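You operate a simulated robot arm through the tools that you are given. There is no shell and no other tool.

Carry out the task below with a simulated robot arm. There is one attempt and no reset: what you move stays moved.

TASK
Probe the test disc, then the hub, and tag the hub.
Fine: green GOOD tag from 58 to 62, else red HOLD; the tag lies before the hub; stand the probe in its cup and switch off. Set down upright: probe.

It is judged by the outcome, as a careful person would: the job done as asked, and still so three seconds after it is handed in. It fails if anything else is knocked over, pushed out of place, dropped, spilled or broken.

THE ROBOT
A 7-joint arm with a two-finger parallel gripper, fixed in place. Base frame: the origin is on the floor under the middle of its stand, x ahead of it, y to its left, z up; the work surface is at about z = 860. Readings come in mm, rad, newtons and seconds.
With the tool pointing down near the work surface it reaches from about 340 to 740 mm from the base axis. Its first joint turns from -2.496 to 2.496 rad. Payload 3 kg.
The TCP is the grasp point between the finger pads, 30 mm short of the fingertips. In the tool frame z runs along the fingers and y along their closing line. Largest opening 94 mm; finger width 28, thickness 10; the body of the gripper, 50 by 96 mm, starts 55 mm behind the TCP.
Orientation is that of the tool frame in the base frame, as [roll, pitch, yaw] about the fixed x, y, z axes, in that order (R = Rz(yaw) Ry(pitch) Rx(roll)). With the fingers straight down and closing along the base's y, the tool's x points along the base's -x, its y along +y and its z along -z.

THE INTERFACE
- The arm moves only by the tool apply_moves. Its argument "deltas" is a list that holds one entry, the list of rows, each a list of 7 numbers: the shift along the base's x, y, z in mm, then the turn, a rotation vector about the base's x, y, z in rad, then the finger opening in mm, from 0 to 94. In form: [[[x, y, z, wx, wy, wz, jaw], ...]]. A call has 1 to 20 rows; each row is the pose to reach, as a shift and turn from the pose commanded when the call began. A row lasts 0.2 s, in which the tool goes at most 50 mm and 0.15 rad; a call with a longer step from one row to the next is refused whole, and so is a gripper value outside its range. A pose out of reach is approached as far as the arm can. The call stops where the force on the tool passes 90 N (or 10 N more than at its start, if that is more) or the arm is blocked; 0.2 s more then pass. Each finger travels about 45 mm/s and halts on what it meets, pressing with about 39 N; the grip force reading is that of the motor and also rises with nothing between the fingers. The clock runs only during rows and for 0.2 s after the last one: add rows that repeat a pose to give the fingers time. The reply holds the time, the measured pose of the TCP, the force on the tool along the base axes, the opening and the grip force, in the units named above and with some noise, with the torque about the TCP (base axes, N m) and any sound that the robot's microphone picked up.
- Cameras (640 x 400 px; columns grow to the right, rows downward): "scene" is fixed at [400.5, 497.5, 1453.8]; the picture's right is [-0.93, -0.37, 0.00], its down [-0.30, 0.74, -0.61] and it looks along [0.23, -0.56, -0.80] (base axes); focal length 218 px, centre (320, 200). "wrist" rides on the gripper at [76, 14, -102] in the tool frame; the picture's right is [-0.18, 0.98, 0.00], its down [-0.75, -0.14, -0.64] and it looks along [-0.63, -0.12, 0.77] (tool axes); focal length 243 px, centre (320, 200). There is no depth. A picture from a camera that has moved, and an enlarged one, comes with that camera's place and axes in the base frame and with its lens.
- snapshot(camera): a new picture of that camera. The clock stands still meanwhile.
- raise_lower(by): moves the trunk up (or, below 0, down) by that many mm; the arm rides with it, the base frame stays. It gives what a move gives, with no picture.
- zoom(camera, box): a new picture of the part [left, top, right, bottom] of that camera's present view, enlarged. The clock stands still meanwhile.
- close_job(): hands the job in; it is judged then, once.

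Nothing tells you positions but the pictures and the camera data. Unless the task says otherwise, let go and move clear before handing in.

The tools are called after ">>>" by a JSON object that holds its "name" and its "arguments". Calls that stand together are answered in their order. apply_moves: Moves the arm, as the interface text tells. Its arguments: {"type":"object","properties":{"deltas":{"type":"array","items":{"type":"array","items":{"type":"array","items":{"type":"number"}}}}},"required":["deltas"]} The other tools are called the same way: raise_lower (by) moves the trunk up or down; snapshot (camera) takes a picture; zoom (camera, box) takes an enlarged picture of a part of a camera's view; close_job () hands the job in.

At the start:

```text
time_s: 0.0
position: [572.9, 313.5, 1256.1]
tool_rot: [-3.14, -0.001, -3.141]
force: [-0.2, -0.3, -0.2]
torque: [0.01, -0.04, 0.03]
finger_gap: 94.0
grasp_force: 0.2
trunk travel left (down, up): [-225.0, 165.0]
```

scene: 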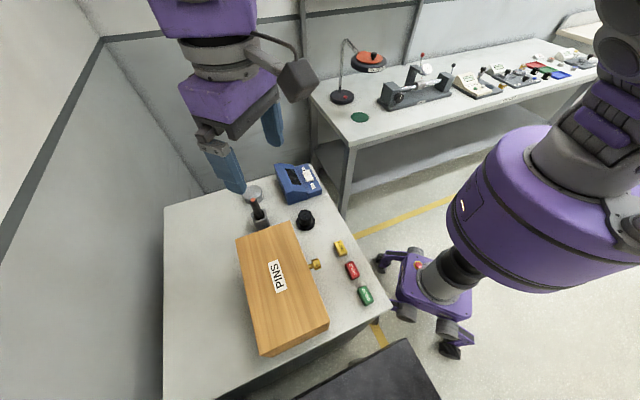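
wrist: 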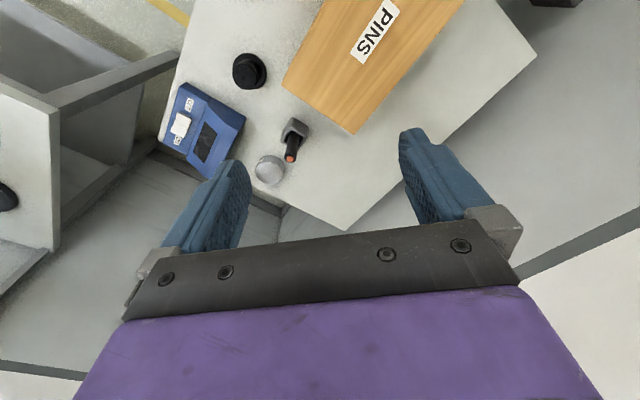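

I see a small bench with a blue meter, a probe in a cup, a silver disc, a black hub, a box marked PINS and small tags. I'll zoom in to identify each of them first.

>>> {"name": "zoom", "arguments": {"camera": "scene", "box": [230, 150, 340, 240]}}

>>> {"name": "zoom", "arguments": {"camera": "scene", "box": [290, 220, 400, 320]}}

>>> {"name": "zoom", "arguments": {"camera": "wrist", "box": [150, 40, 330, 200]}}

>>> {"name": "zoom", "arguments": {"camera": "scene", "box": [160, 140, 400, 380]}}

```text
4.44 times, centred on (285, 195) of scene
camera zoom: at [400.5, 497.5, 1453.8], right [-0.93, -0.37, 0.0], down [-0.3, 0.74, -0.61], along [0.23, -0.56, -0.8], focal length 971 px, centre (476, 222)
```

zoom: 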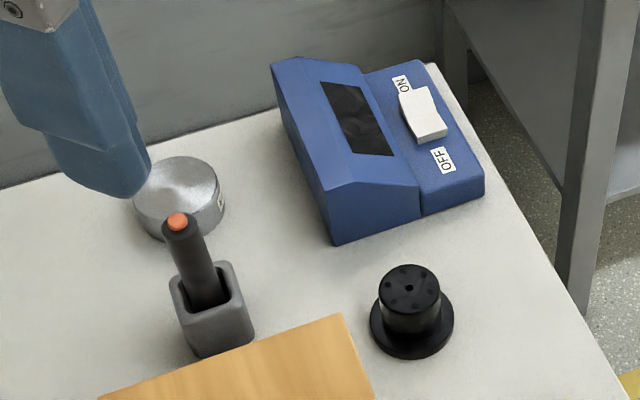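

```text
4.00 times, centred on (345, 270) of scene
camera zoom: at [400.5, 497.5, 1453.8], right [-0.93, -0.37, 0.0], down [-0.3, 0.74, -0.61], along [0.23, -0.56, -0.8], focal length 874 px, centre (220, -80)
```

zoom: 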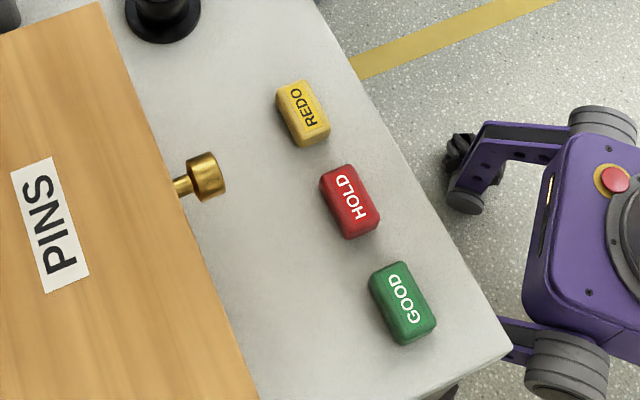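

```text
2.50 times, centred on (240, 120) of wrist
camera zoom: at [496.7, 328.8, 1359.2], right [0.18, 0.98, 0.0], down [0.75, -0.14, 0.64], along [0.63, -0.12, -0.77], focal length 606 px, centre (520, 400)
```

zoom: 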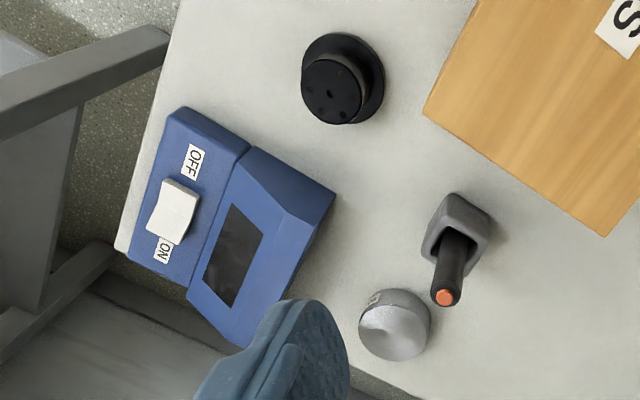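

```text
1.67 times, centred on (280, 260) of scene
camera zoom: at [400.5, 497.5, 1453.8], right [-0.93, -0.37, 0.0], down [-0.3, 0.74, -0.61], along [0.23, -0.56, -0.8], focal length 364 px, centre (387, 100)
```

zoom: 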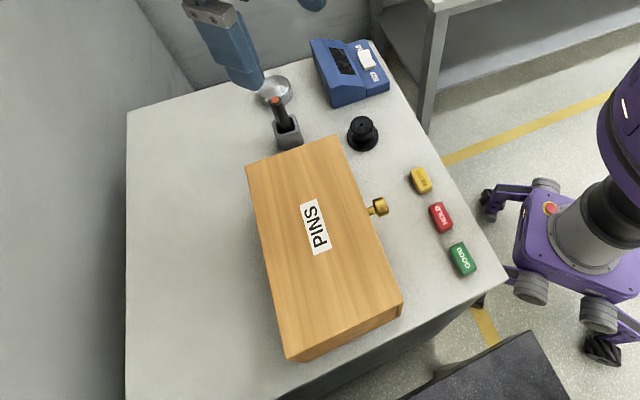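

The disc and cup look near the limit of reach, the meter's rocker is near (635, 26), and the hub is near (576, 185). I'll take closer looks at the switch, the disc label and the probe.

>>> {"name": "zoom", "arguments": {"camera": "scene", "box": [272, 155, 328, 190]}}

>>> {"name": "zoom", "arguments": {"camera": "scene", "box": [238, 175, 286, 235]}}

>>> {"name": "zoom", "arguments": {"camera": "wrist", "box": [155, 75, 245, 180]}}

>>> {"name": "zoom", "arguments": {"camera": "wrist", "box": [240, 105, 330, 195]}}

>>> {"name": "zoom", "arguments": {"camera": "scene", "box": [290, 200, 325, 240]}}

```text
11.43 times, centred on (300, 172) of scene
camera zoom: at [400.5, 497.5, 1453.8], right [-0.93, -0.37, 0.0], down [-0.3, 0.74, -0.61], along [0.23, -0.56, -0.8], focal length 2497 px, centre (549, 514)
```

zoom: 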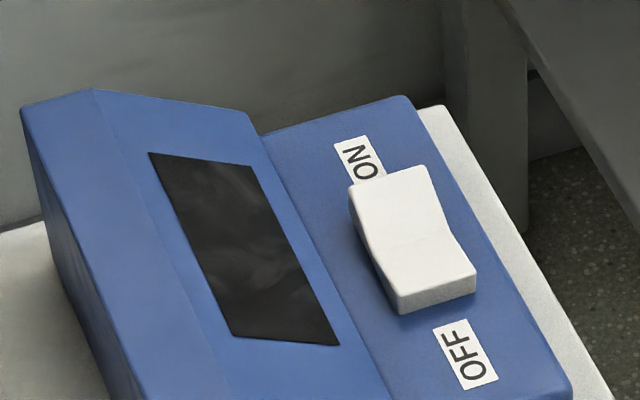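

```text
6.67 times, centred on (262, 205) of scene
camera zoom: at [400.5, 497.5, 1453.8], right [-0.93, -0.37, 0.0], down [-0.3, 0.74, -0.61], along [0.23, -0.56, -0.8], focal length 1456 px, centre (707, 167)
```

zoom: 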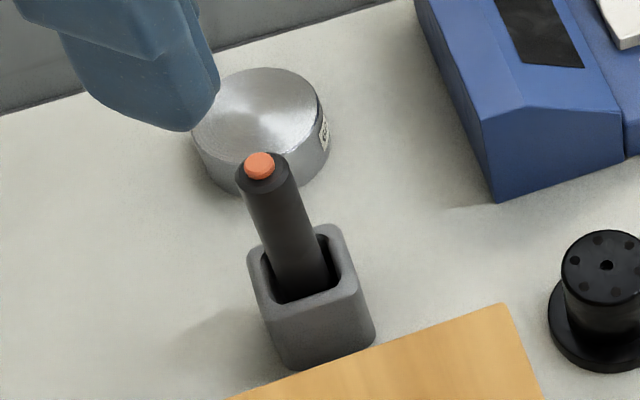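

```text
3.81 times, centred on (200, 128) of wrist
camera zoom: at [496.7, 328.8, 1359.2], right [0.18, 0.98, 0.0], down [0.75, -0.14, 0.64], along [0.63, -0.12, -0.77], focal length 924 px, centre (777, 476)
```

zoom: 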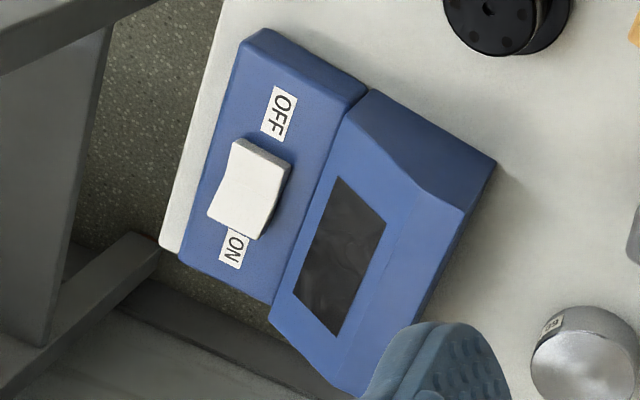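

```text
4.44 times, centred on (285, 150) of wrist
camera zoom: at [496.7, 328.8, 1359.2], right [0.18, 0.98, 0.0], down [0.75, -0.14, 0.64], along [0.63, -0.12, -0.77], focal length 1078 px, centre (476, 422)
```

zoom: 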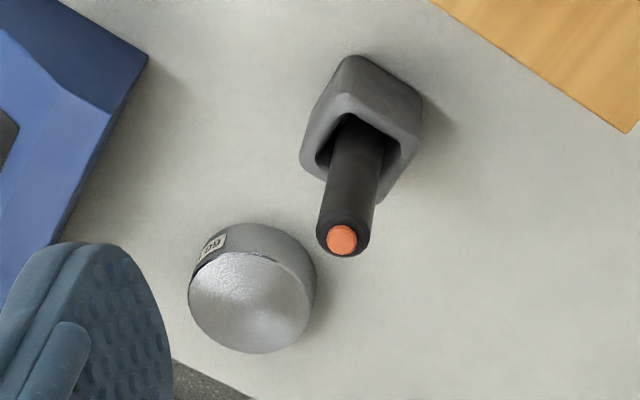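

```text
10.00 times, centred on (308, 220) of scene
camera zoom: at [400.5, 497.5, 1453.8], right [-0.93, -0.37, 0.0], down [-0.3, 0.74, -0.61], along [0.23, -0.56, -0.8], focal length 2184 px, centre (445, 0)
```

zoom: 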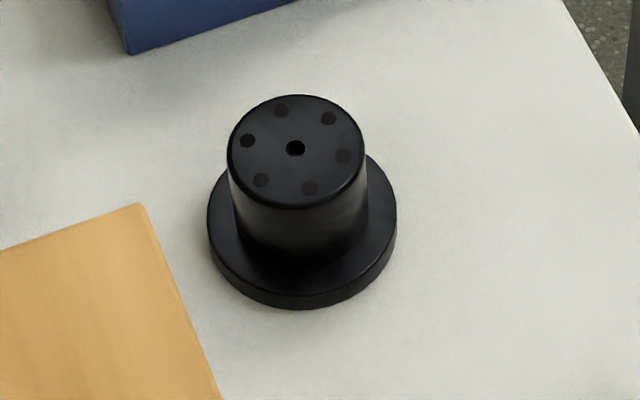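

The disc is labelled 60, and the rocker sits with its ON end raised and the display dark, so the meter is off. I'll close the fingers, turn 45° to line up with the bench, and move above the ON end for a closer look.

>>> {"name": "apply_moves", "arguments": {"deltas": [[[6, -25, -15, 0, 0, 0.065, 60], [12, -50, -30, 0, 0, 0.13, 40], [18, -75, -50, 0, 0, 0.196, 20], [24, -100, -70, 0, 0, 0.26, 0], [30, -125, -90, 0, 0, 0.327, 0], [36, -150, -110, 0, 0, 0.392, 0], [42, -175, -130, 0, 0, 0.458, 0], [48, -200, -150, 0, 0, 0.524, 0], [54, -225, -170, 0, 0, 0.589, 0], [60, -250, -190, 0, 0, 0.654, 0], [66, -275, -210, 0, 0, 0.72, 0], [72, -301.5, -230, 0, 0, 0.785, 0], [72, -301.5, -230, 0, 0, 0.785, 0]]]}}

>>> {"name": "snapshot", "arguments": {"camera": "wrist"}}

>>> {"name": "snapshot", "arguments": {"camera": "scene"}}

```text
time_s: 2.8
position: [644.3, 7.8, 1027.7]
tool_rot: [3.14, 0.002, -2.356]
force: [-0.7, 0.0, 0.0]
torque: [0.02, 0.0, -0.02]
finger_gap: 0.0
grasp_force: 32.8
trunk travel left (down, up): [-225.0, 165.0]
```

```text
taken
camera wrist: at [580.9, -34.4, 1130.9], right [-0.57, 0.82, 0.0], down [0.63, 0.43, 0.64], along [0.53, 0.36, -0.77], focal length 243 px, centre (320, 200)
```

wrist: 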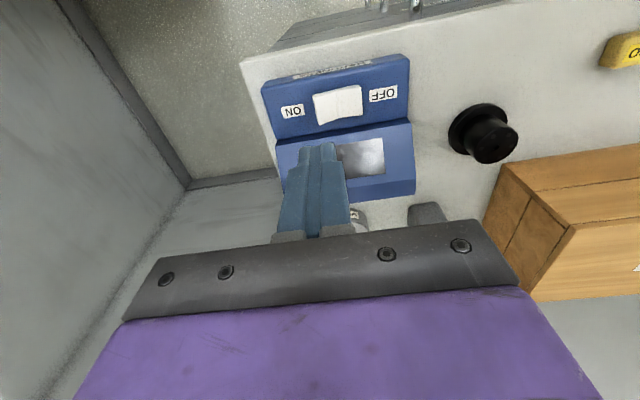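

```text
taken
```

scene: 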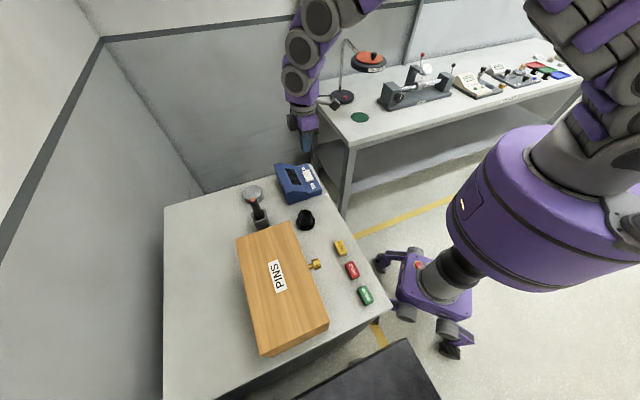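

The hand is near the meter, and there is a label strip on the meter's front. I'll zoom in on that and the rocker before descending.

>>> {"name": "zoom", "arguments": {"camera": "wrist", "box": [250, 45, 430, 150]}}

>>> {"name": "zoom", "arguments": {"camera": "scene", "box": [230, 150, 340, 240]}}

>>> {"name": "apply_moves", "arguments": {"deltas": [[[0, 0, 0, 0, 0, 0, 0]]]}}

```text
3.56 times, centred on (340, 98) of wrist
camera zoom: at [580.9, -34.4, 1130.9], right [-0.57, 0.82, 0.0], down [0.63, 0.43, 0.64], along [0.53, 0.36, -0.77], focal length 863 px, centre (249, 564)
```

zoom: 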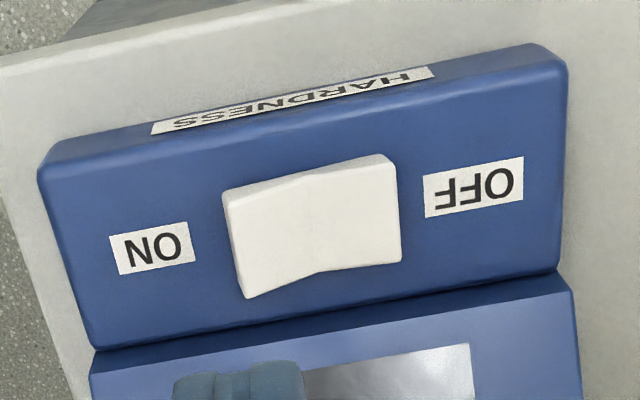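

```text
4.44 times, centred on (285, 195) of scene
camera zoom: at [400.5, 497.5, 1453.8], right [-0.93, -0.37, 0.0], down [-0.3, 0.74, -0.61], along [0.23, -0.56, -0.8], focal length 971 px, centre (476, 222)
```

zoom: 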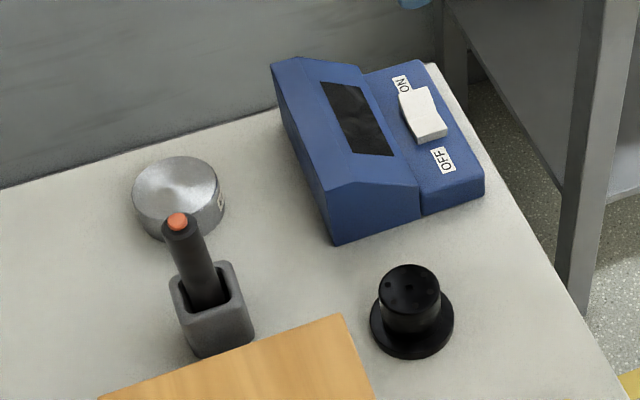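

```text
time_s: 3.2
position: [645.2, 9.5, 1027.8]
tool_rot: [3.14, 0.001, -2.357]
force: [0.5, 0.1, -0.2]
torque: [-0.01, 0.01, 0.01]
finger_gap: 0.0
grasp_force: 33.2
trunk travel left (down, up): [-225.0, 165.0]
```

I have the rocker's ON end near (649, 8) with the pivot near (635, 23). I'll descend to just above it and check alignment.

>>> {"name": "apply_moves", "arguments": {"deltas": [[[0, 0, -30, 0, 0, 0, 0], [0, 0, -60, 0, 0, 0, 0], [0, 0, -78, 0, 0, 0, 0], [0, 0, -78, 0, 0, 0, 0]]]}}

>>> {"name": "zoom", "arguments": {"camera": "scene", "box": [262, 140, 338, 200]}}

>>> {"name": "snapshot", "arguments": {"camera": "wrist"}}

```text
time_s: 4.2
position: [643.9, 10.9, 949.2]
tool_rot: [3.141, 0.0, -2.357]
force: [-0.7, -0.1, 0.7]
torque: [-0.01, -0.04, 0.04]
finger_gap: 0.1
grasp_force: 33.0
trunk travel left (down, up): [-225.0, 165.0]
```

```text
6.67 times, centred on (300, 170) of scene
camera zoom: at [400.5, 497.5, 1453.8], right [-0.93, -0.37, 0.0], down [-0.3, 0.74, -0.61], along [0.23, -0.56, -0.8], focal length 1456 px, centre (453, 400)
```

zoom: 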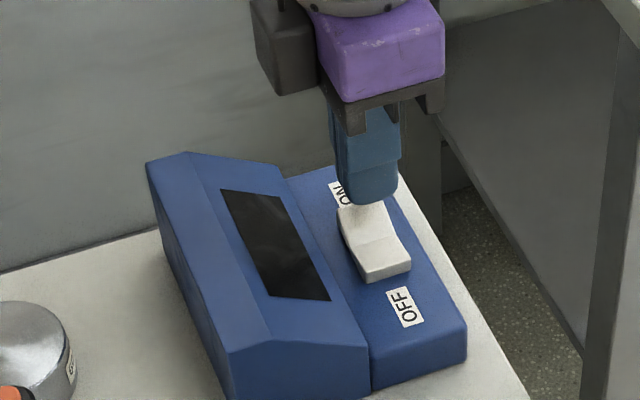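

```text
taken
camera wrist: at [579.5, -31.8, 1051.5], right [-0.56, 0.83, 0.0], down [0.63, 0.43, 0.64], along [0.53, 0.36, -0.77], focal length 243 px, centre (320, 200)
```

wrist: 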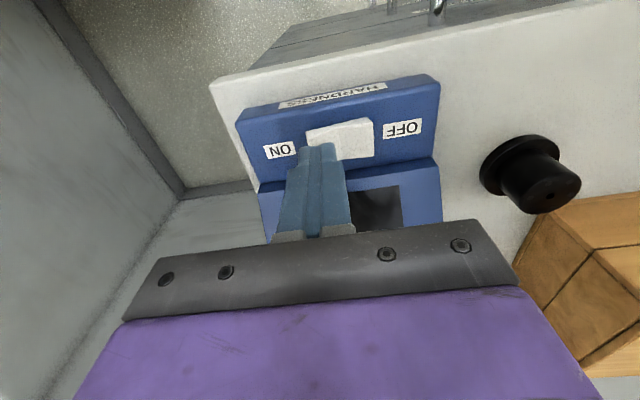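

The fingertips sit just above the ON end. I'll press down gently in small steps.

>>> {"name": "apply_moves", "arguments": {"deltas": [[[0, 0, -5, 0, 0, 0, 0], [0, 0, -9, 0, 0, 0, 0], [0, 0, -11, 0, 0, 0, 0], [0, 0, -13, 0, 0, 0, 0]]]}}

>>> {"name": "zoom", "arguments": {"camera": "scene", "box": [262, 140, 338, 200]}}

```text
time_s: 5.2
position: [642.6, 8.2, 936.3]
tool_rot: [3.138, -0.002, -2.356]
force: [0.5, -0.3, -1.5]
torque: [0.01, -0.02, -0.02]
finger_gap: 0.1
grasp_force: 33.2
trunk travel left (down, up): [-225.0, 165.0]
```

```text
6.67 times, centred on (300, 170) of scene
camera zoom: at [400.5, 497.5, 1453.8], right [-0.93, -0.37, 0.0], down [-0.3, 0.74, -0.61], along [0.23, -0.56, -0.8], focal length 1456 px, centre (453, 400)
```

zoom: 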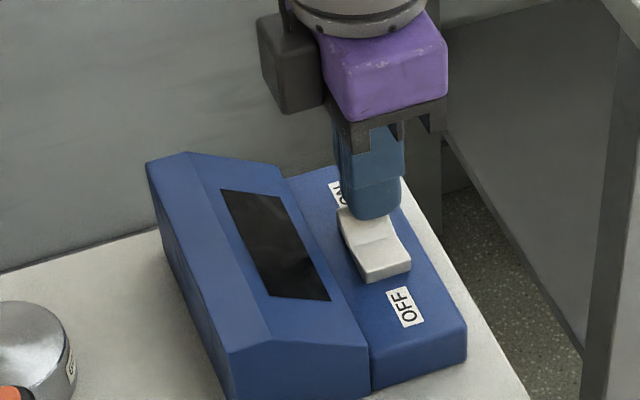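

The fingertips are a few mm toward the robot from the rocker's centreline. I'll shift by about (+3, +3.5) and press further.

>>> {"name": "apply_moves", "arguments": {"deltas": [[[3, 3.5, 0, 0, 0, 0, 0], [3, 3.5, -2, 0, 0, 0, 0], [3, 3.5, -4, 0, 0, 0, 0], [3, 3.5, -6, 0, 0, 0, 0]]]}}

>>> {"name": "zoom", "arguments": {"camera": "scene", "box": [262, 140, 338, 200]}}

```text
time_s: 6.2
position: [644.1, 11.7, 932.2]
tool_rot: [-3.141, 0.001, -2.356]
force: [0.9, -1.4, 8.4]
torque: [-0.03, 0.06, -0.01]
finger_gap: 0.0
grasp_force: 33.3
trunk travel left (down, up): [-225.0, 165.0]
```

```text
6.67 times, centred on (300, 170) of scene
camera zoom: at [400.5, 497.5, 1453.8], right [-0.93, -0.37, 0.0], down [-0.3, 0.74, -0.61], along [0.23, -0.56, -0.8], focal length 1456 px, centre (453, 400)
```

zoom: 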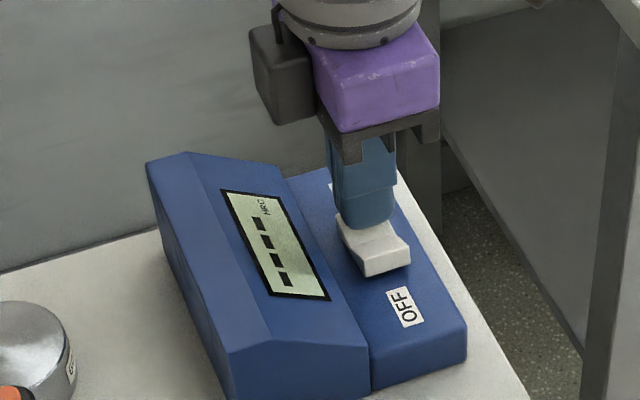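

The display has come on and shows dashes with HRC. I'll raise the hand and move above the probe, turned so the fingers close across the radial direction.

>>> {"name": "apply_moves", "arguments": {"deltas": [[[0, 0, 20, 0, 0, 0, 0], [0, 0, 60, 0, 0, 0, 0], [0, 0, 100, 0, 0, 0, 0], [0, 0, 140, 0, 0, 0, 20], [7, 28, 140, 0, 0, -0.06, 40], [13, 57, 140, 0, 0, -0.12, 60], [20, 85, 140, 0, 0, -0.17, 60], [26, 113, 140, 0, 0, -0.23, 60], [33, 141, 140, 0, 0, -0.29, 60], [40, 170, 140, 0, 0, -0.34, 60], [46, 198, 140, 0, 0, -0.4, 60], [52, 226, 140, 0, 0, -0.455, 60], [52, 226, 140, 0, 0, -0.455, 60]]]}}

>>> {"name": "snapshot", "arguments": {"camera": "wrist"}}

>>> {"name": "snapshot", "arguments": {"camera": "scene"}}

>>> {"name": "zoom", "arguments": {"camera": "scene", "box": [262, 140, 338, 200]}}

```text
time_s: 9.0
position: [697.4, 239.2, 1071.3]
tool_rot: [-3.14, 0.002, -2.812]
force: [-0.6, 0.4, 0.3]
torque: [0.0, -0.01, -0.04]
finger_gap: 59.9
grasp_force: 0.0
trunk travel left (down, up): [-225.0, 165.0]
```

```text
taken
camera wrist: at [620.7, 230.4, 1174.1], right [-0.14, 0.99, 0.0], down [0.76, 0.11, 0.64], along [0.64, 0.09, -0.77], focal length 243 px, centre (320, 200)
```

wrist: 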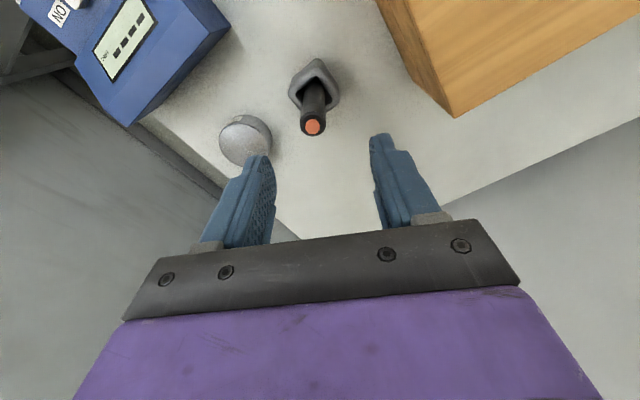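

```text
taken
```

scene: 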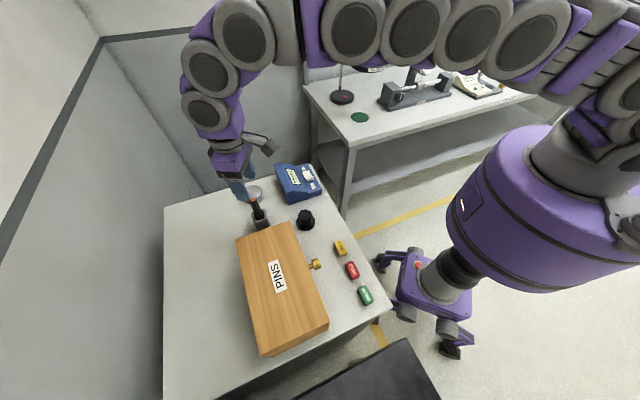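

```text
6.67 times, centred on (300, 170) of scene
camera zoom: at [400.5, 497.5, 1453.8], right [-0.93, -0.37, 0.0], down [-0.3, 0.74, -0.61], along [0.23, -0.56, -0.8], focal length 1456 px, centre (453, 400)
```

zoom: 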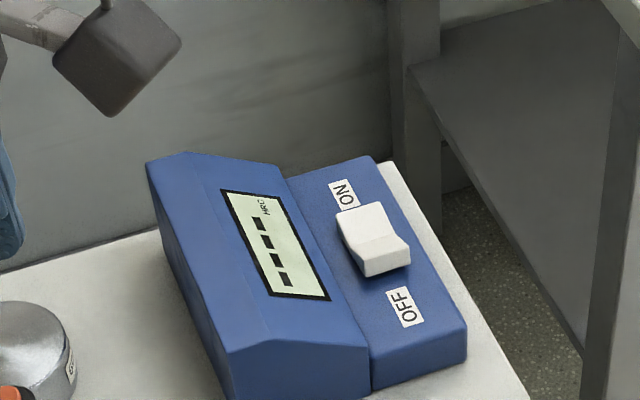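

The arm reaches above the probe comfortably. I'll zoom in to pin down the probe and cup positions before descending.

>>> {"name": "zoom", "arguments": {"camera": "wrist", "box": [265, 45, 365, 145]}}

>>> {"name": "zoom", "arguments": {"camera": "scene", "box": [225, 165, 285, 235]}}

```text
4.00 times, centred on (315, 95) of wrist
camera zoom: at [620.7, 230.4, 1174.1], right [-0.14, 0.99, 0.0], down [0.76, 0.11, 0.64], along [0.64, 0.09, -0.77], focal length 970 px, centre (340, 620)
```

zoom: 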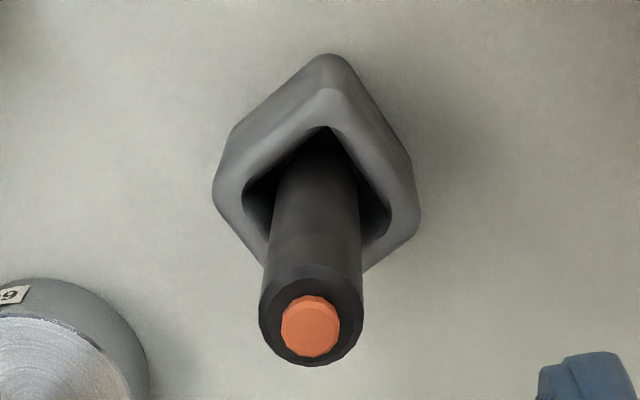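

```text
5.71 times, centred on (255, 200) of scene
camera zoom: at [400.5, 497.5, 1453.8], right [-0.93, -0.37, 0.0], down [-0.3, 0.74, -0.61], along [0.23, -0.56, -0.8], focal length 1248 px, centre (691, 200)
```

zoom: 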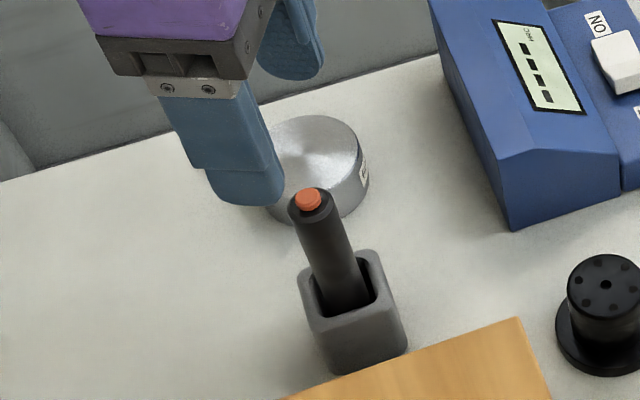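

The probe is Ø20, standing near (697, 234), so the tool needs to shift about (-0.8, -5.7). I'll shift and descend with the fingers at 60 mm, stopping so the fingertips stay above the cup rim.

>>> {"name": "apply_moves", "arguments": {"deltas": [[[-0.8, -5.7, 0, 0, 0, 0, 60], [-0.8, -5.7, -25, 0, 0, 0, 60], [-0.8, -5.7, -50, 0, 0, 0, 60], [-0.8, -5.7, -75, 0, 0, 0, 60], [-0.8, -5.7, -95, 0, 0, 0, 60], [-0.8, -5.7, -110, 0, 0, 0, 60], [-0.8, -5.7, -110, 0, 0, 0, 60]]]}}

>>> {"name": "snapshot", "arguments": {"camera": "wrist"}}

>>> {"name": "zoom", "arguments": {"camera": "scene", "box": [215, 155, 295, 235]}}

```text
time_s: 10.6
position: [697.2, 232.9, 962.1]
tool_rot: [3.141, 0.004, -2.812]
force: [0.6, 0.4, 0.4]
torque: [-0.02, 0.01, -0.03]
finger_gap: 60.3
grasp_force: 0.0
trunk travel left (down, up): [-225.0, 165.0]
```

```text
taken
camera wrist: at [620.4, 223.1, 1063.4], right [-0.14, 0.99, 0.0], down [0.76, 0.11, 0.64], along [0.64, 0.09, -0.77], focal length 243 px, centre (320, 200)
```

wrist: 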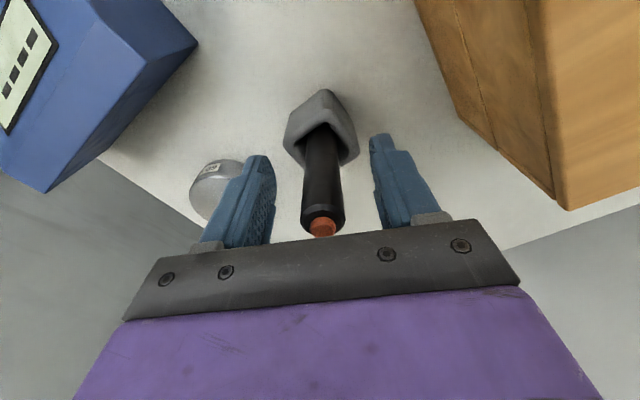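

```text
5.00 times, centred on (255, 195) of scene
camera zoom: at [400.5, 497.5, 1453.8], right [-0.93, -0.37, 0.0], down [-0.3, 0.74, -0.61], along [0.23, -0.56, -0.8], focal length 1092 px, centre (645, 225)
```

zoom: 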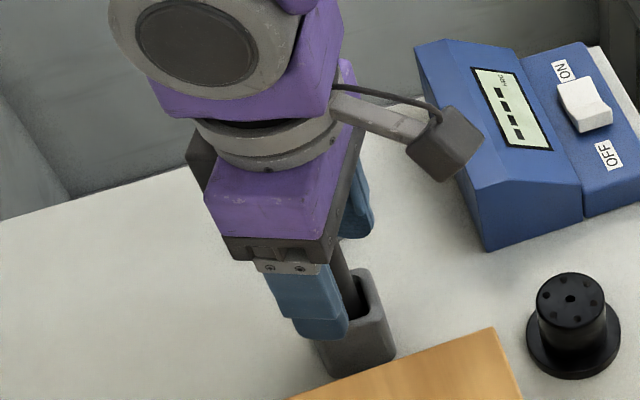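

The probe is centred between the fingers, with the tips just above the cup rim. I'll close on it.

>>> {"name": "apply_moves", "arguments": {"deltas": [[[0, 0, 0, 0, 0, 0, 40], [0, 0, 0, 0, 0, 0, 25], [0, 0, 0, 0, 0, 0, 10], [0, 0, 0, 0, 0, 0, 5], [0, 0, 0, 0, 0, 0, 5], [0, 0, 0, 0, 0, 0, 5]]]}}

>>> {"name": "snapshot", "arguments": {"camera": "wrist"}}

```text
time_s: 12.0
position: [696.3, 233.3, 960.1]
tool_rot: [3.141, 0.0, -2.813]
force: [0.8, -0.9, 0.9]
torque: [-0.08, -0.06, 0.03]
finger_gap: 20.9
grasp_force: 39.5
trunk travel left (down, up): [-225.0, 165.0]
```

```text
taken
camera wrist: at [620.3, 223.0, 1063.3], right [-0.14, 0.99, 0.0], down [0.76, 0.11, 0.64], along [0.64, 0.09, -0.77], focal length 243 px, centre (320, 200)
```

wrist: 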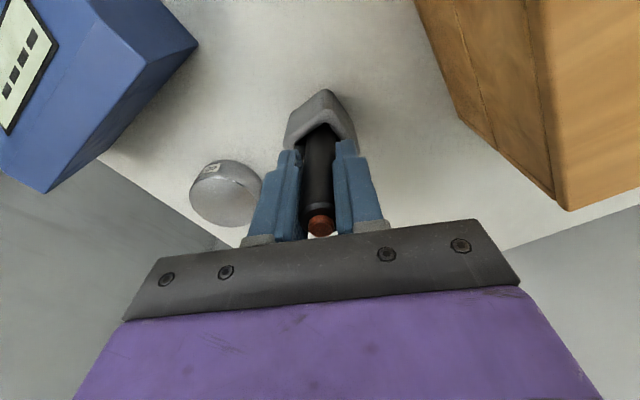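

The probe is gripped (20.9 mm). I'll lift it straight out of the cup and look at its tip.

>>> {"name": "apply_moves", "arguments": {"deltas": [[[0, 0, 10, 0, 0, 0, 5], [0, 0, 25, 0, 0, 0, 5], [0, 0, 45, 0, 0, 0, 5], [0, 0, 65, 0, 0, 0, 5], [0, 0, 85, 0, 0, 0, 5], [0, 0, 100, 0, 0, 0, 5], [0, 0, 100, 0, 0, 0, 5]]]}}

>>> {"name": "snapshot", "arguments": {"camera": "wrist"}}

>>> {"name": "zoom", "arguments": {"camera": "scene", "box": [215, 145, 345, 235]}}

```text
time_s: 13.6
position: [696.8, 233.1, 1060.4]
tool_rot: [3.139, 0.0, -2.813]
force: [-0.7, 0.0, -1.8]
torque: [-0.04, -0.01, 0.02]
finger_gap: 20.8
grasp_force: 38.8
trunk travel left (down, up): [-225.0, 165.0]
```

```text
taken
camera wrist: at [620.3, 222.4, 1163.2], right [-0.14, 0.99, 0.0], down [0.76, 0.11, 0.64], along [0.63, 0.09, -0.77], focal length 243 px, centre (320, 200)
```

wrist: 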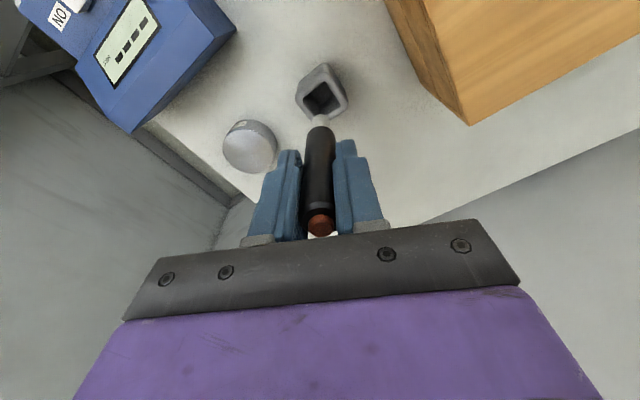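

```text
4.44 times, centred on (280, 190) of scene
camera zoom: at [400.5, 497.5, 1453.8], right [-0.93, -0.37, 0.0], down [-0.3, 0.74, -0.61], along [0.23, -0.56, -0.8], focal length 971 px, centre (498, 244)
```

zoom: 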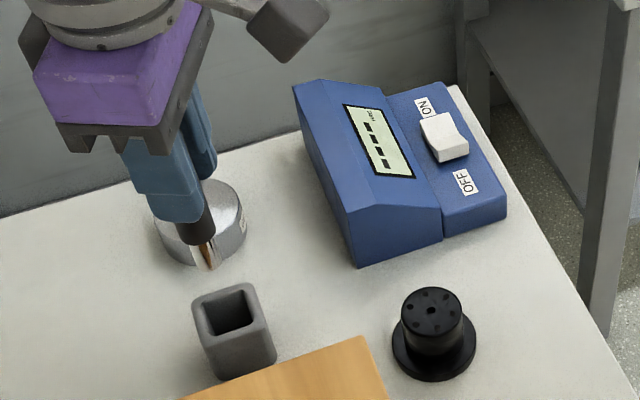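

The probe is free with its metal tip visible. I'll zoom to measure tip geometry and disc position.

>>> {"name": "zoom", "arguments": {"camera": "wrist", "box": [210, 50, 370, 180]}}

>>> {"name": "zoom", "arguments": {"camera": "scene", "box": [235, 165, 285, 225]}}

```text
3.08 times, centred on (290, 115) of wrist
camera zoom: at [620.3, 222.4, 1163.2], right [-0.14, 0.99, 0.0], down [0.76, 0.11, 0.64], along [0.63, 0.09, -0.77], focal length 746 px, centre (412, 462)
```

zoom: 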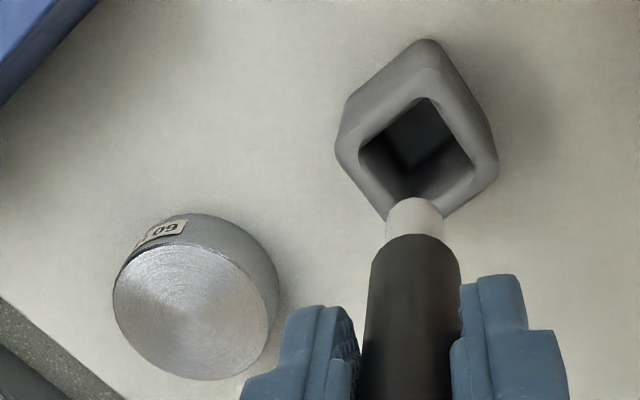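

```text
6.67 times, centred on (260, 195) of scene
camera zoom: at [400.5, 497.5, 1453.8], right [-0.93, -0.37, 0.0], down [-0.3, 0.74, -0.61], along [0.23, -0.56, -0.8], focal length 1456 px, centre (720, 233)
```

zoom: 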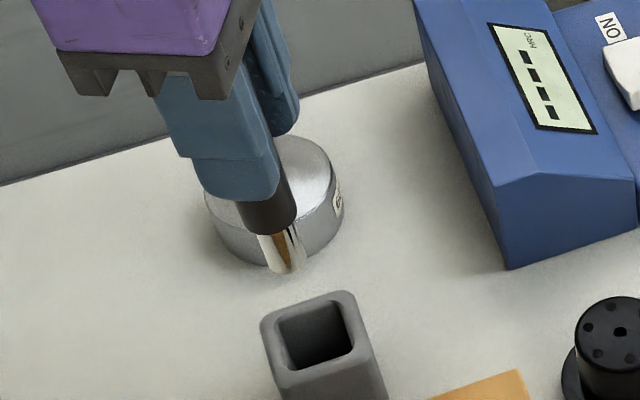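

The tip ends about 98 mm below the TCP, and the disc's top is near (777, 156, 895), roughly 793 mm out. I'll try moving above it with the tool vertical to see how far the arm reaches.

>>> {"name": "apply_moves", "arguments": {"deltas": [[[13, -13, 0, 0, 0, -0.02, 5], [27, -26, 0, 0, 0, -0.04, 5], [40, -38, 0, 0, 0, -0.07, 5], [54, -51, 0, 0, 0, -0.09, 5], [67, -64, 0, 0, 0, -0.11, 5], [80, -77, 0, 0, 0, -0.13, 5], [80, -77, 0, 0, 0, -0.13, 5], [80, -77, 0, 0, 0, -0.13, 5]]]}}

>>> {"name": "snapshot", "arguments": {"camera": "wrist"}}

>>> {"name": "snapshot", "arguments": {"camera": "scene"}}

```text
time_s: 15.4
position: [750.4, 153.2, 1062.6]
tool_rot: [-3.141, 0.0, -2.938]
force: [0.7, 0.2, -1.4]
torque: [-0.03, -0.02, -0.02]
finger_gap: 20.8
grasp_force: 38.6
out of reach, approached as far as the arm can: row 4, 5, 6, 7, 8
trunk travel left (down, up): [-225.0, 165.0]
```

```text
taken
camera wrist: at [672.7, 153.6, 1165.2], right [-0.02, 1.0, 0.0], down [0.77, 0.01, 0.64], along [0.64, 0.01, -0.77], focal length 243 px, centre (320, 200)
```

wrist: 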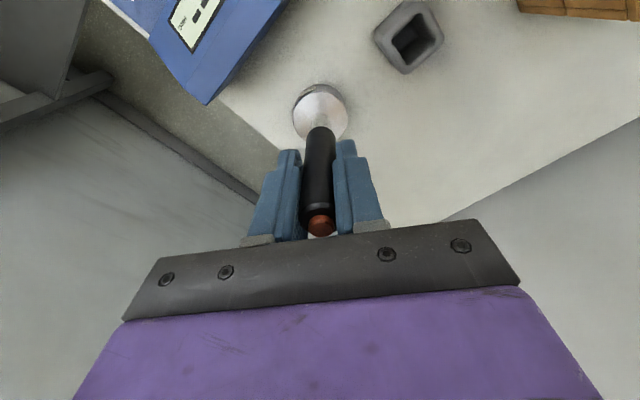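

```text
taken
```

scene: 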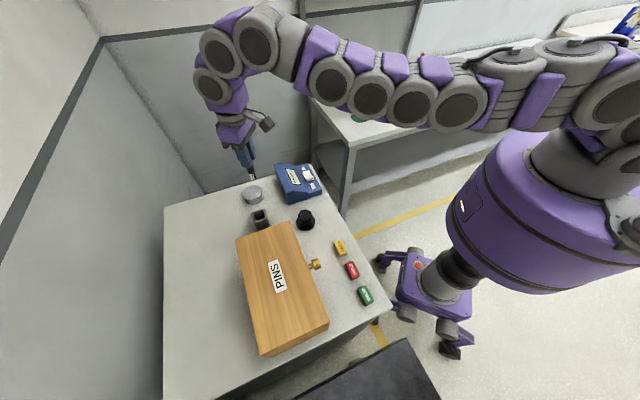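

The arm stops near 766 mm, so I need to tilt the probe tip outward. I'll back off slightly and tilt about 15°, then check the pose.

>>> {"name": "apply_moves", "arguments": {"deltas": [[[-6, -1, 0, 0.026, -0.128, 0, 5], [-14, -3, 0, 0.0515, -0.255, 0, 5], [-14, -3, 0, 0.0515, -0.255, 0, 5], [-14, -3, 0, 0.0515, -0.255, 0, 5]]]}}

>>> {"name": "snapshot", "arguments": {"camera": "wrist"}}

>>> {"name": "zoom", "arguments": {"camera": "scene", "box": [200, 130, 340, 230]}}

```text
time_s: 16.4
position: [733.3, 146.2, 1062.9]
tool_rot: [-3.14, 0.261, -2.942]
force: [-0.6, -0.3, -1.3]
torque: [-0.05, 0.02, 0.01]
finger_gap: 20.8
grasp_force: 39.1
trunk travel left (down, up): [-225.0, 165.0]
```

```text
taken
camera wrist: at [633.0, 141.1, 1141.9], right [-0.02, 1.0, 0.05], down [0.58, -0.03, 0.81], along [0.81, 0.04, -0.58], focal length 243 px, centre (320, 200)
```

wrist: 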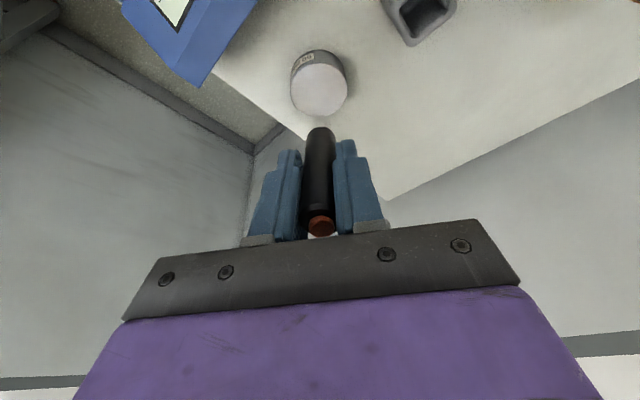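

```text
4.00 times, centred on (270, 180) of scene
camera zoom: at [400.5, 497.5, 1453.8], right [-0.93, -0.37, 0.0], down [-0.3, 0.74, -0.61], along [0.23, -0.56, -0.8], focal length 874 px, centre (520, 280)
```

zoom: 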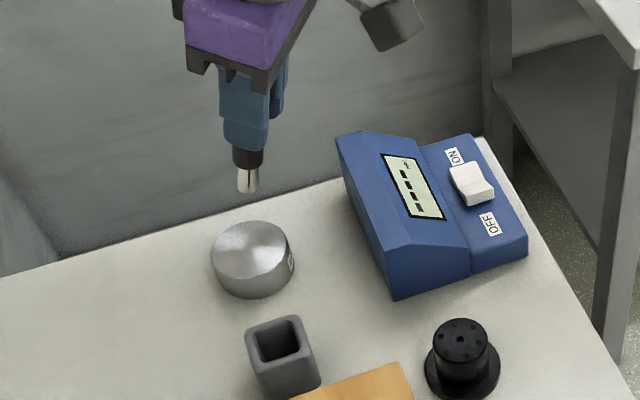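

Tilt works, with the tip near (760, 153, 968), and the disc lines up laterally. I'll move the tip over the disc's middle and descend to just above it.

>>> {"name": "apply_moves", "arguments": {"deltas": [[[7, 1.5, -10, 0, 0, 0, 5], [14, 3, -20, 0, 0, 0, 5], [14, 3, -35, 0, 0, 0, 5], [14, 3, -50, 0, 0, 0, 5], [14, 3, -57, 0, 0, 0, 5], [14, 3, -57, 0, 0, 0, 5]]]}}

>>> {"name": "snapshot", "arguments": {"camera": "wrist"}}

>>> {"name": "zoom", "arguments": {"camera": "scene", "box": [215, 150, 335, 225]}}

```text
time_s: 17.8
position: [745.7, 147.2, 1006.7]
tool_rot: [-3.141, 0.261, -2.94]
force: [-0.3, -0.6, -0.2]
torque: [0.01, 0.03, 0.01]
finger_gap: 20.9
grasp_force: 39.0
trunk travel left (down, up): [-225.0, 165.0]
```

```text
taken
camera wrist: at [645.6, 143.2, 1086.3], right [-0.02, 1.0, 0.05], down [0.58, -0.03, 0.81], along [0.81, 0.05, -0.58], focal length 243 px, centre (320, 200)
```

wrist: 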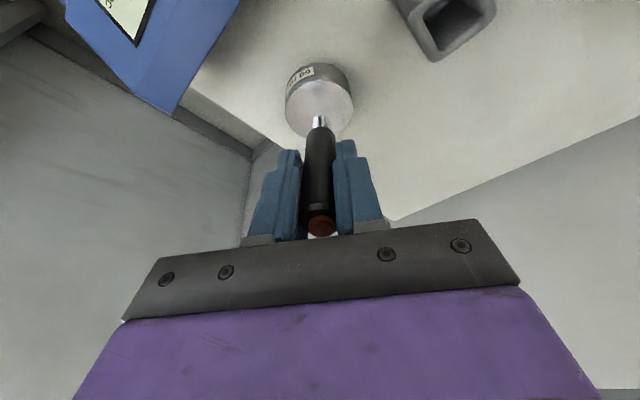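

```text
5.33 times, centred on (275, 188) of scene
camera zoom: at [400.5, 497.5, 1453.8], right [-0.93, -0.37, 0.0], down [-0.3, 0.74, -0.61], along [0.23, -0.56, -0.8], focal length 1165 px, centre (560, 267)
```

zoom: 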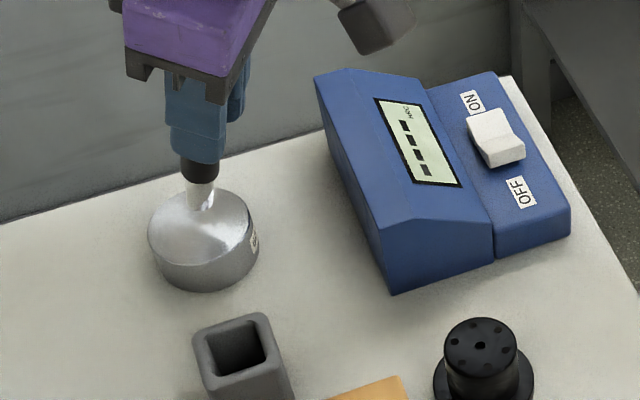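

The tip is over the disc and a little above it. I'll lower gently in small steps and watch force and display.

>>> {"name": "apply_moves", "arguments": {"deltas": [[[0, 0, -3, 0, 0, 0, 5], [0, 0, -6, 0, 0, 0, 5], [0, 0, -9, 0, 0, 0, 5], [0, 0, -9, 0, 0, 0, 5]]]}}

>>> {"name": "zoom", "arguments": {"camera": "scene", "box": [215, 150, 335, 225]}}

```text
time_s: 18.8
position: [745.0, 147.3, 995.6]
tool_rot: [3.141, 0.262, -2.94]
force: [0.1, 0.1, -1.4]
torque: [0.01, 0.03, 0.01]
finger_gap: 20.9
grasp_force: 38.7
trunk travel left (down, up): [-225.0, 165.0]
```

```text
5.33 times, centred on (275, 188) of scene
camera zoom: at [400.5, 497.5, 1453.8], right [-0.93, -0.37, 0.0], down [-0.3, 0.74, -0.61], along [0.23, -0.56, -0.8], focal length 1165 px, centre (560, 267)
```

zoom: 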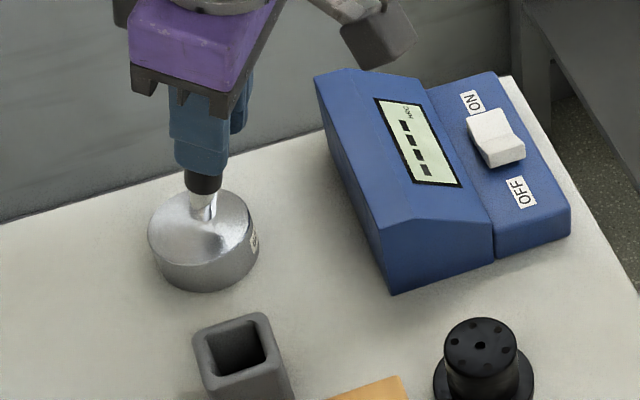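

Still no contact. I'll continue down in 1.5 mm steps.

>>> {"name": "apply_moves", "arguments": {"deltas": [[[0, 0, -1.5, 0, 0, 0, 5], [0, 0, -3, 0, 0, 0, 5], [0, 0, -4.5, 0, 0, 0, 5], [0, 0, -4.5, 0, 0, 0, 5]]]}}

>>> {"name": "zoom", "arguments": {"camera": "scene", "box": [215, 150, 335, 225]}}

```text
time_s: 19.8
position: [745.2, 148.0, 990.2]
tool_rot: [3.14, 0.26, -2.941]
force: [0.7, -0.3, -1.1]
torque: [0.0, 0.0, 0.0]
finger_gap: 21.0
grasp_force: 39.1
trunk travel left (down, up): [-225.0, 165.0]
```

```text
5.33 times, centred on (275, 188) of scene
camera zoom: at [400.5, 497.5, 1453.8], right [-0.93, -0.37, 0.0], down [-0.3, 0.74, -0.61], along [0.23, -0.56, -0.8], focal length 1165 px, centre (560, 267)
```

zoom: 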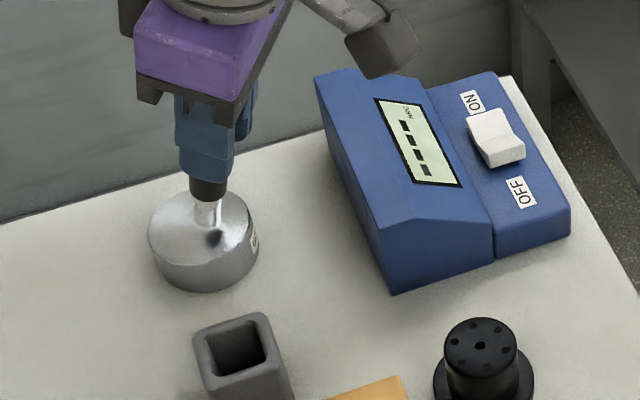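

Not yet touching. The tip's reflection is closing in, so I'll continue down slowly.

>>> {"name": "apply_moves", "arguments": {"deltas": [[[0, 0, -1.5, 0, 0, 0, 5], [0, 0, -3, 0, 0, 0, 5], [0, 0, -4.5, 0, 0, 0, 5], [0, 0, -4.5, 0, 0, 0, 5]]]}}

>>> {"name": "zoom", "arguments": {"camera": "scene", "box": [215, 150, 335, 225]}}

>>> {"name": "snapshot", "arguments": {"camera": "wrist"}}

```text
time_s: 20.8
position: [745.9, 148.5, 987.9]
tool_rot: [3.141, 0.262, -2.942]
force: [-0.6, 0.5, 0.0]
torque: [-0.04, 0.04, 0.02]
finger_gap: 20.9
grasp_force: 38.8
trunk travel left (down, up): [-225.0, 165.0]
```

```text
5.33 times, centred on (275, 188) of scene
camera zoom: at [400.5, 497.5, 1453.8], right [-0.93, -0.37, 0.0], down [-0.3, 0.74, -0.61], along [0.23, -0.56, -0.8], focal length 1165 px, centre (560, 267)
```

zoom: 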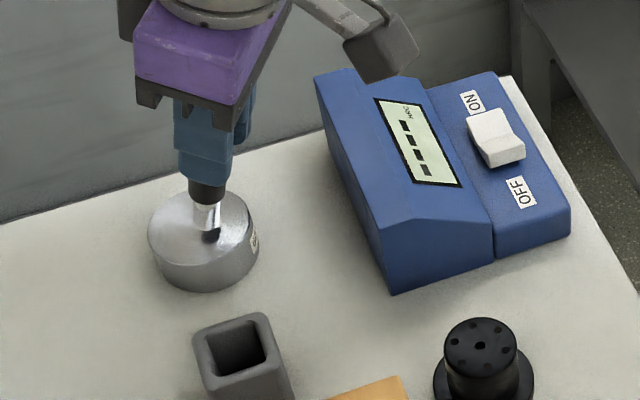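

```text
taken
camera wrist: at [645.9, 143.5, 1067.9], right [-0.02, 1.0, 0.05], down [0.58, -0.03, 0.81], along [0.81, 0.05, -0.58], focal length 243 px, centre (320, 200)
```

wrist: 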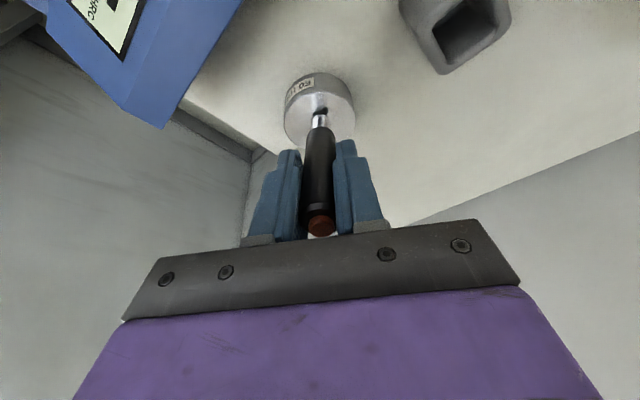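

Very near contact now. I'll keep going in 1 mm steps.

>>> {"name": "apply_moves", "arguments": {"deltas": [[[0, 0, -1, 0, 0, 0, 5], [0, 0, -2, 0, 0, 0, 5], [0, 0, -3, 0, 0, 0, 5], [0, 0, -3, 0, 0, 0, 5], [0, 0, -3, 0, 0, 0, 5]]]}}

>>> {"name": "zoom", "arguments": {"camera": "scene", "box": [215, 150, 335, 225]}}

```text
time_s: 22.0
position: [747.4, 146.5, 985.1]
tool_rot: [-3.141, 0.259, -2.941]
force: [0.6, 0.6, -0.5]
torque: [-0.01, 0.03, 0.01]
finger_gap: 20.8
grasp_force: 39.5
trunk travel left (down, up): [-225.0, 165.0]
```

```text
5.33 times, centred on (275, 188) of scene
camera zoom: at [400.5, 497.5, 1453.8], right [-0.93, -0.37, 0.0], down [-0.3, 0.74, -0.61], along [0.23, -0.56, -0.8], focal length 1165 px, centre (560, 267)
```

zoom: 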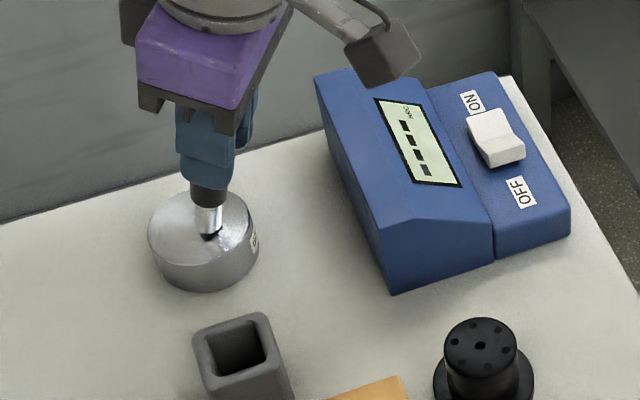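

>>> {"name": "apply_moves", "arguments": {"deltas": [[[0, 0, -1, 0, 0, 0, 5], [0, 0, -2, 0, 0, 0, 5], [0, 0, -3, 0, 0, 0, 5], [0, 0, -3, 0, 0, 0, 5], [0, 0, -3, 0, 0, 0, 5]]]}}

>>> {"name": "zoom", "arguments": {"camera": "scene", "box": [215, 150, 335, 225]}}

```text
time_s: 23.2
position: [746.0, 147.7, 982.1]
tool_rot: [-3.141, 0.265, -2.941]
force: [-1.5, 0.6, 15.6]
torque: [0.17, -0.2, 0.03]
finger_gap: 21.0
grasp_force: 39.3
trunk travel left (down, up): [-225.0, 165.0]
```

```text
5.33 times, centred on (275, 188) of scene
camera zoom: at [400.5, 497.5, 1453.8], right [-0.93, -0.37, 0.0], down [-0.3, 0.74, -0.61], along [0.23, -0.56, -0.8], focal length 1165 px, centre (560, 267)
```

zoom: 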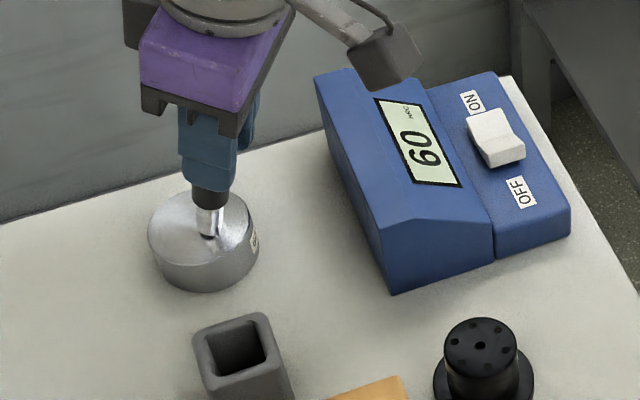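

Contact made at about 16 N and the display shows a number. I'll zoom in to read it carefully.

>>> {"name": "zoom", "arguments": {"camera": "scene", "box": [280, 160, 310, 190]}}

>>> {"name": "zoom", "arguments": {"camera": "wrist", "box": [60, 0, 360, 150]}}

```text
13.33 times, centred on (295, 175) of scene
camera zoom: at [400.5, 497.5, 1453.8], right [-0.93, -0.37, 0.0], down [-0.3, 0.74, -0.61], along [0.23, -0.56, -0.8], focal length 2913 px, centre (653, 533)
```

zoom: 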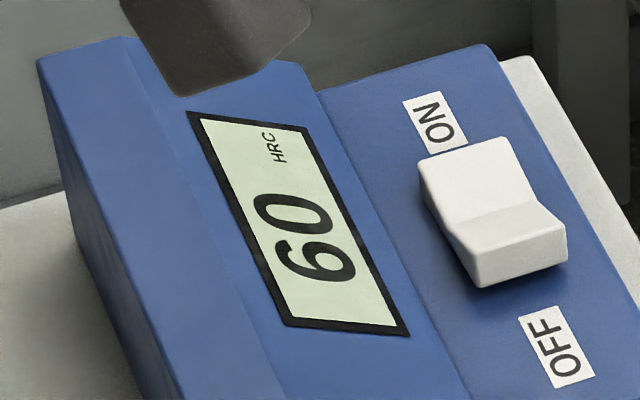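

```text
2.13 times, centred on (210, 75) of wrist
camera zoom: at [644.9, 142.9, 1062.6], right [-0.02, 1.0, 0.05], down [0.58, -0.03, 0.82], along [0.82, 0.05, -0.58], focal length 518 px, centre (555, 467)
```

zoom: 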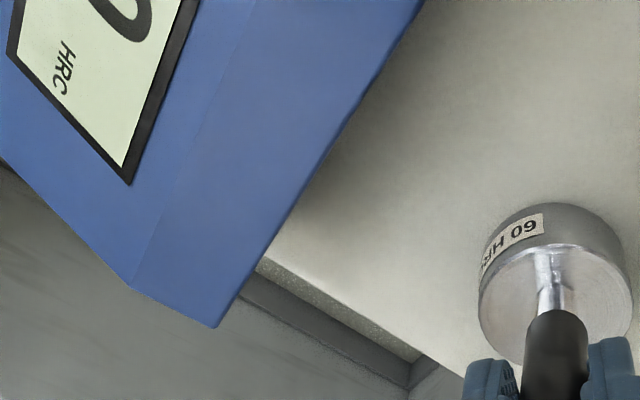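

The disc reads 60, matching its 60 HRC label. I'll lift straight off the disc, untilt, and see whether the display holds.

>>> {"name": "apply_moves", "arguments": {"deltas": [[[0, 0, 5, 0, 0, 0, 5], [0, 0, 25, 0, 0, 0, 5], [0, 0, 50, 0, 0, 0, 5], [0, 0, 75, 0, 0, 0, 5], [0, 0, 95, 0, 0, 0, 5], [-15, -3, 100, -0.026, 0.128, 0, 5], [-35, -6, 100, -0.0515, 0.255, 0, 5], [-35, -6, 100, -0.0515, 0.255, 0, 5]]]}}

>>> {"name": "zoom", "arguments": {"camera": "scene", "box": [215, 150, 335, 240]}}

>>> {"name": "snapshot", "arguments": {"camera": "wrist"}}

```text
time_s: 25.0
position: [710.1, 141.2, 1083.2]
tool_rot: [-3.141, 0.0, -2.942]
force: [-0.3, -0.4, -1.1]
torque: [0.0, 0.02, 0.03]
finger_gap: 21.2
grasp_force: 39.2
trunk travel left (down, up): [-225.0, 165.0]
```

```text
4.44 times, centred on (275, 195) of scene
camera zoom: at [400.5, 497.5, 1453.8], right [-0.93, -0.37, 0.0], down [-0.3, 0.74, -0.61], along [0.23, -0.56, -0.8], focal length 971 px, centre (520, 222)
```

zoom: 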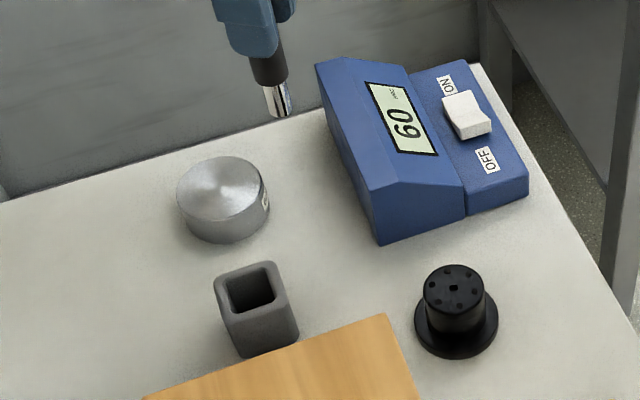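

```text
taken
camera wrist: at [632.3, 140.9, 1186.8], right [-0.01, 1.0, 0.0], down [0.77, 0.01, 0.64], along [0.64, 0.01, -0.77], focal length 243 px, centre (320, 200)
```

wrist: 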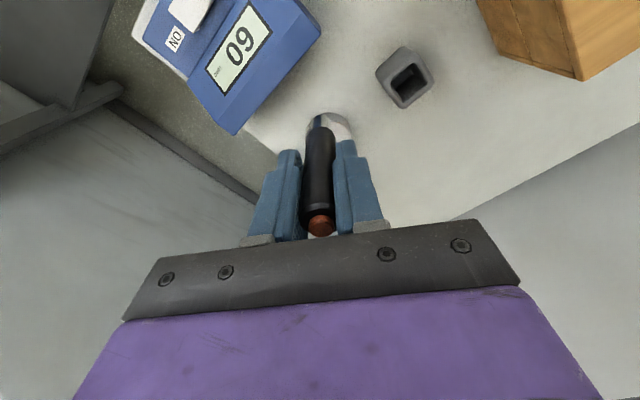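

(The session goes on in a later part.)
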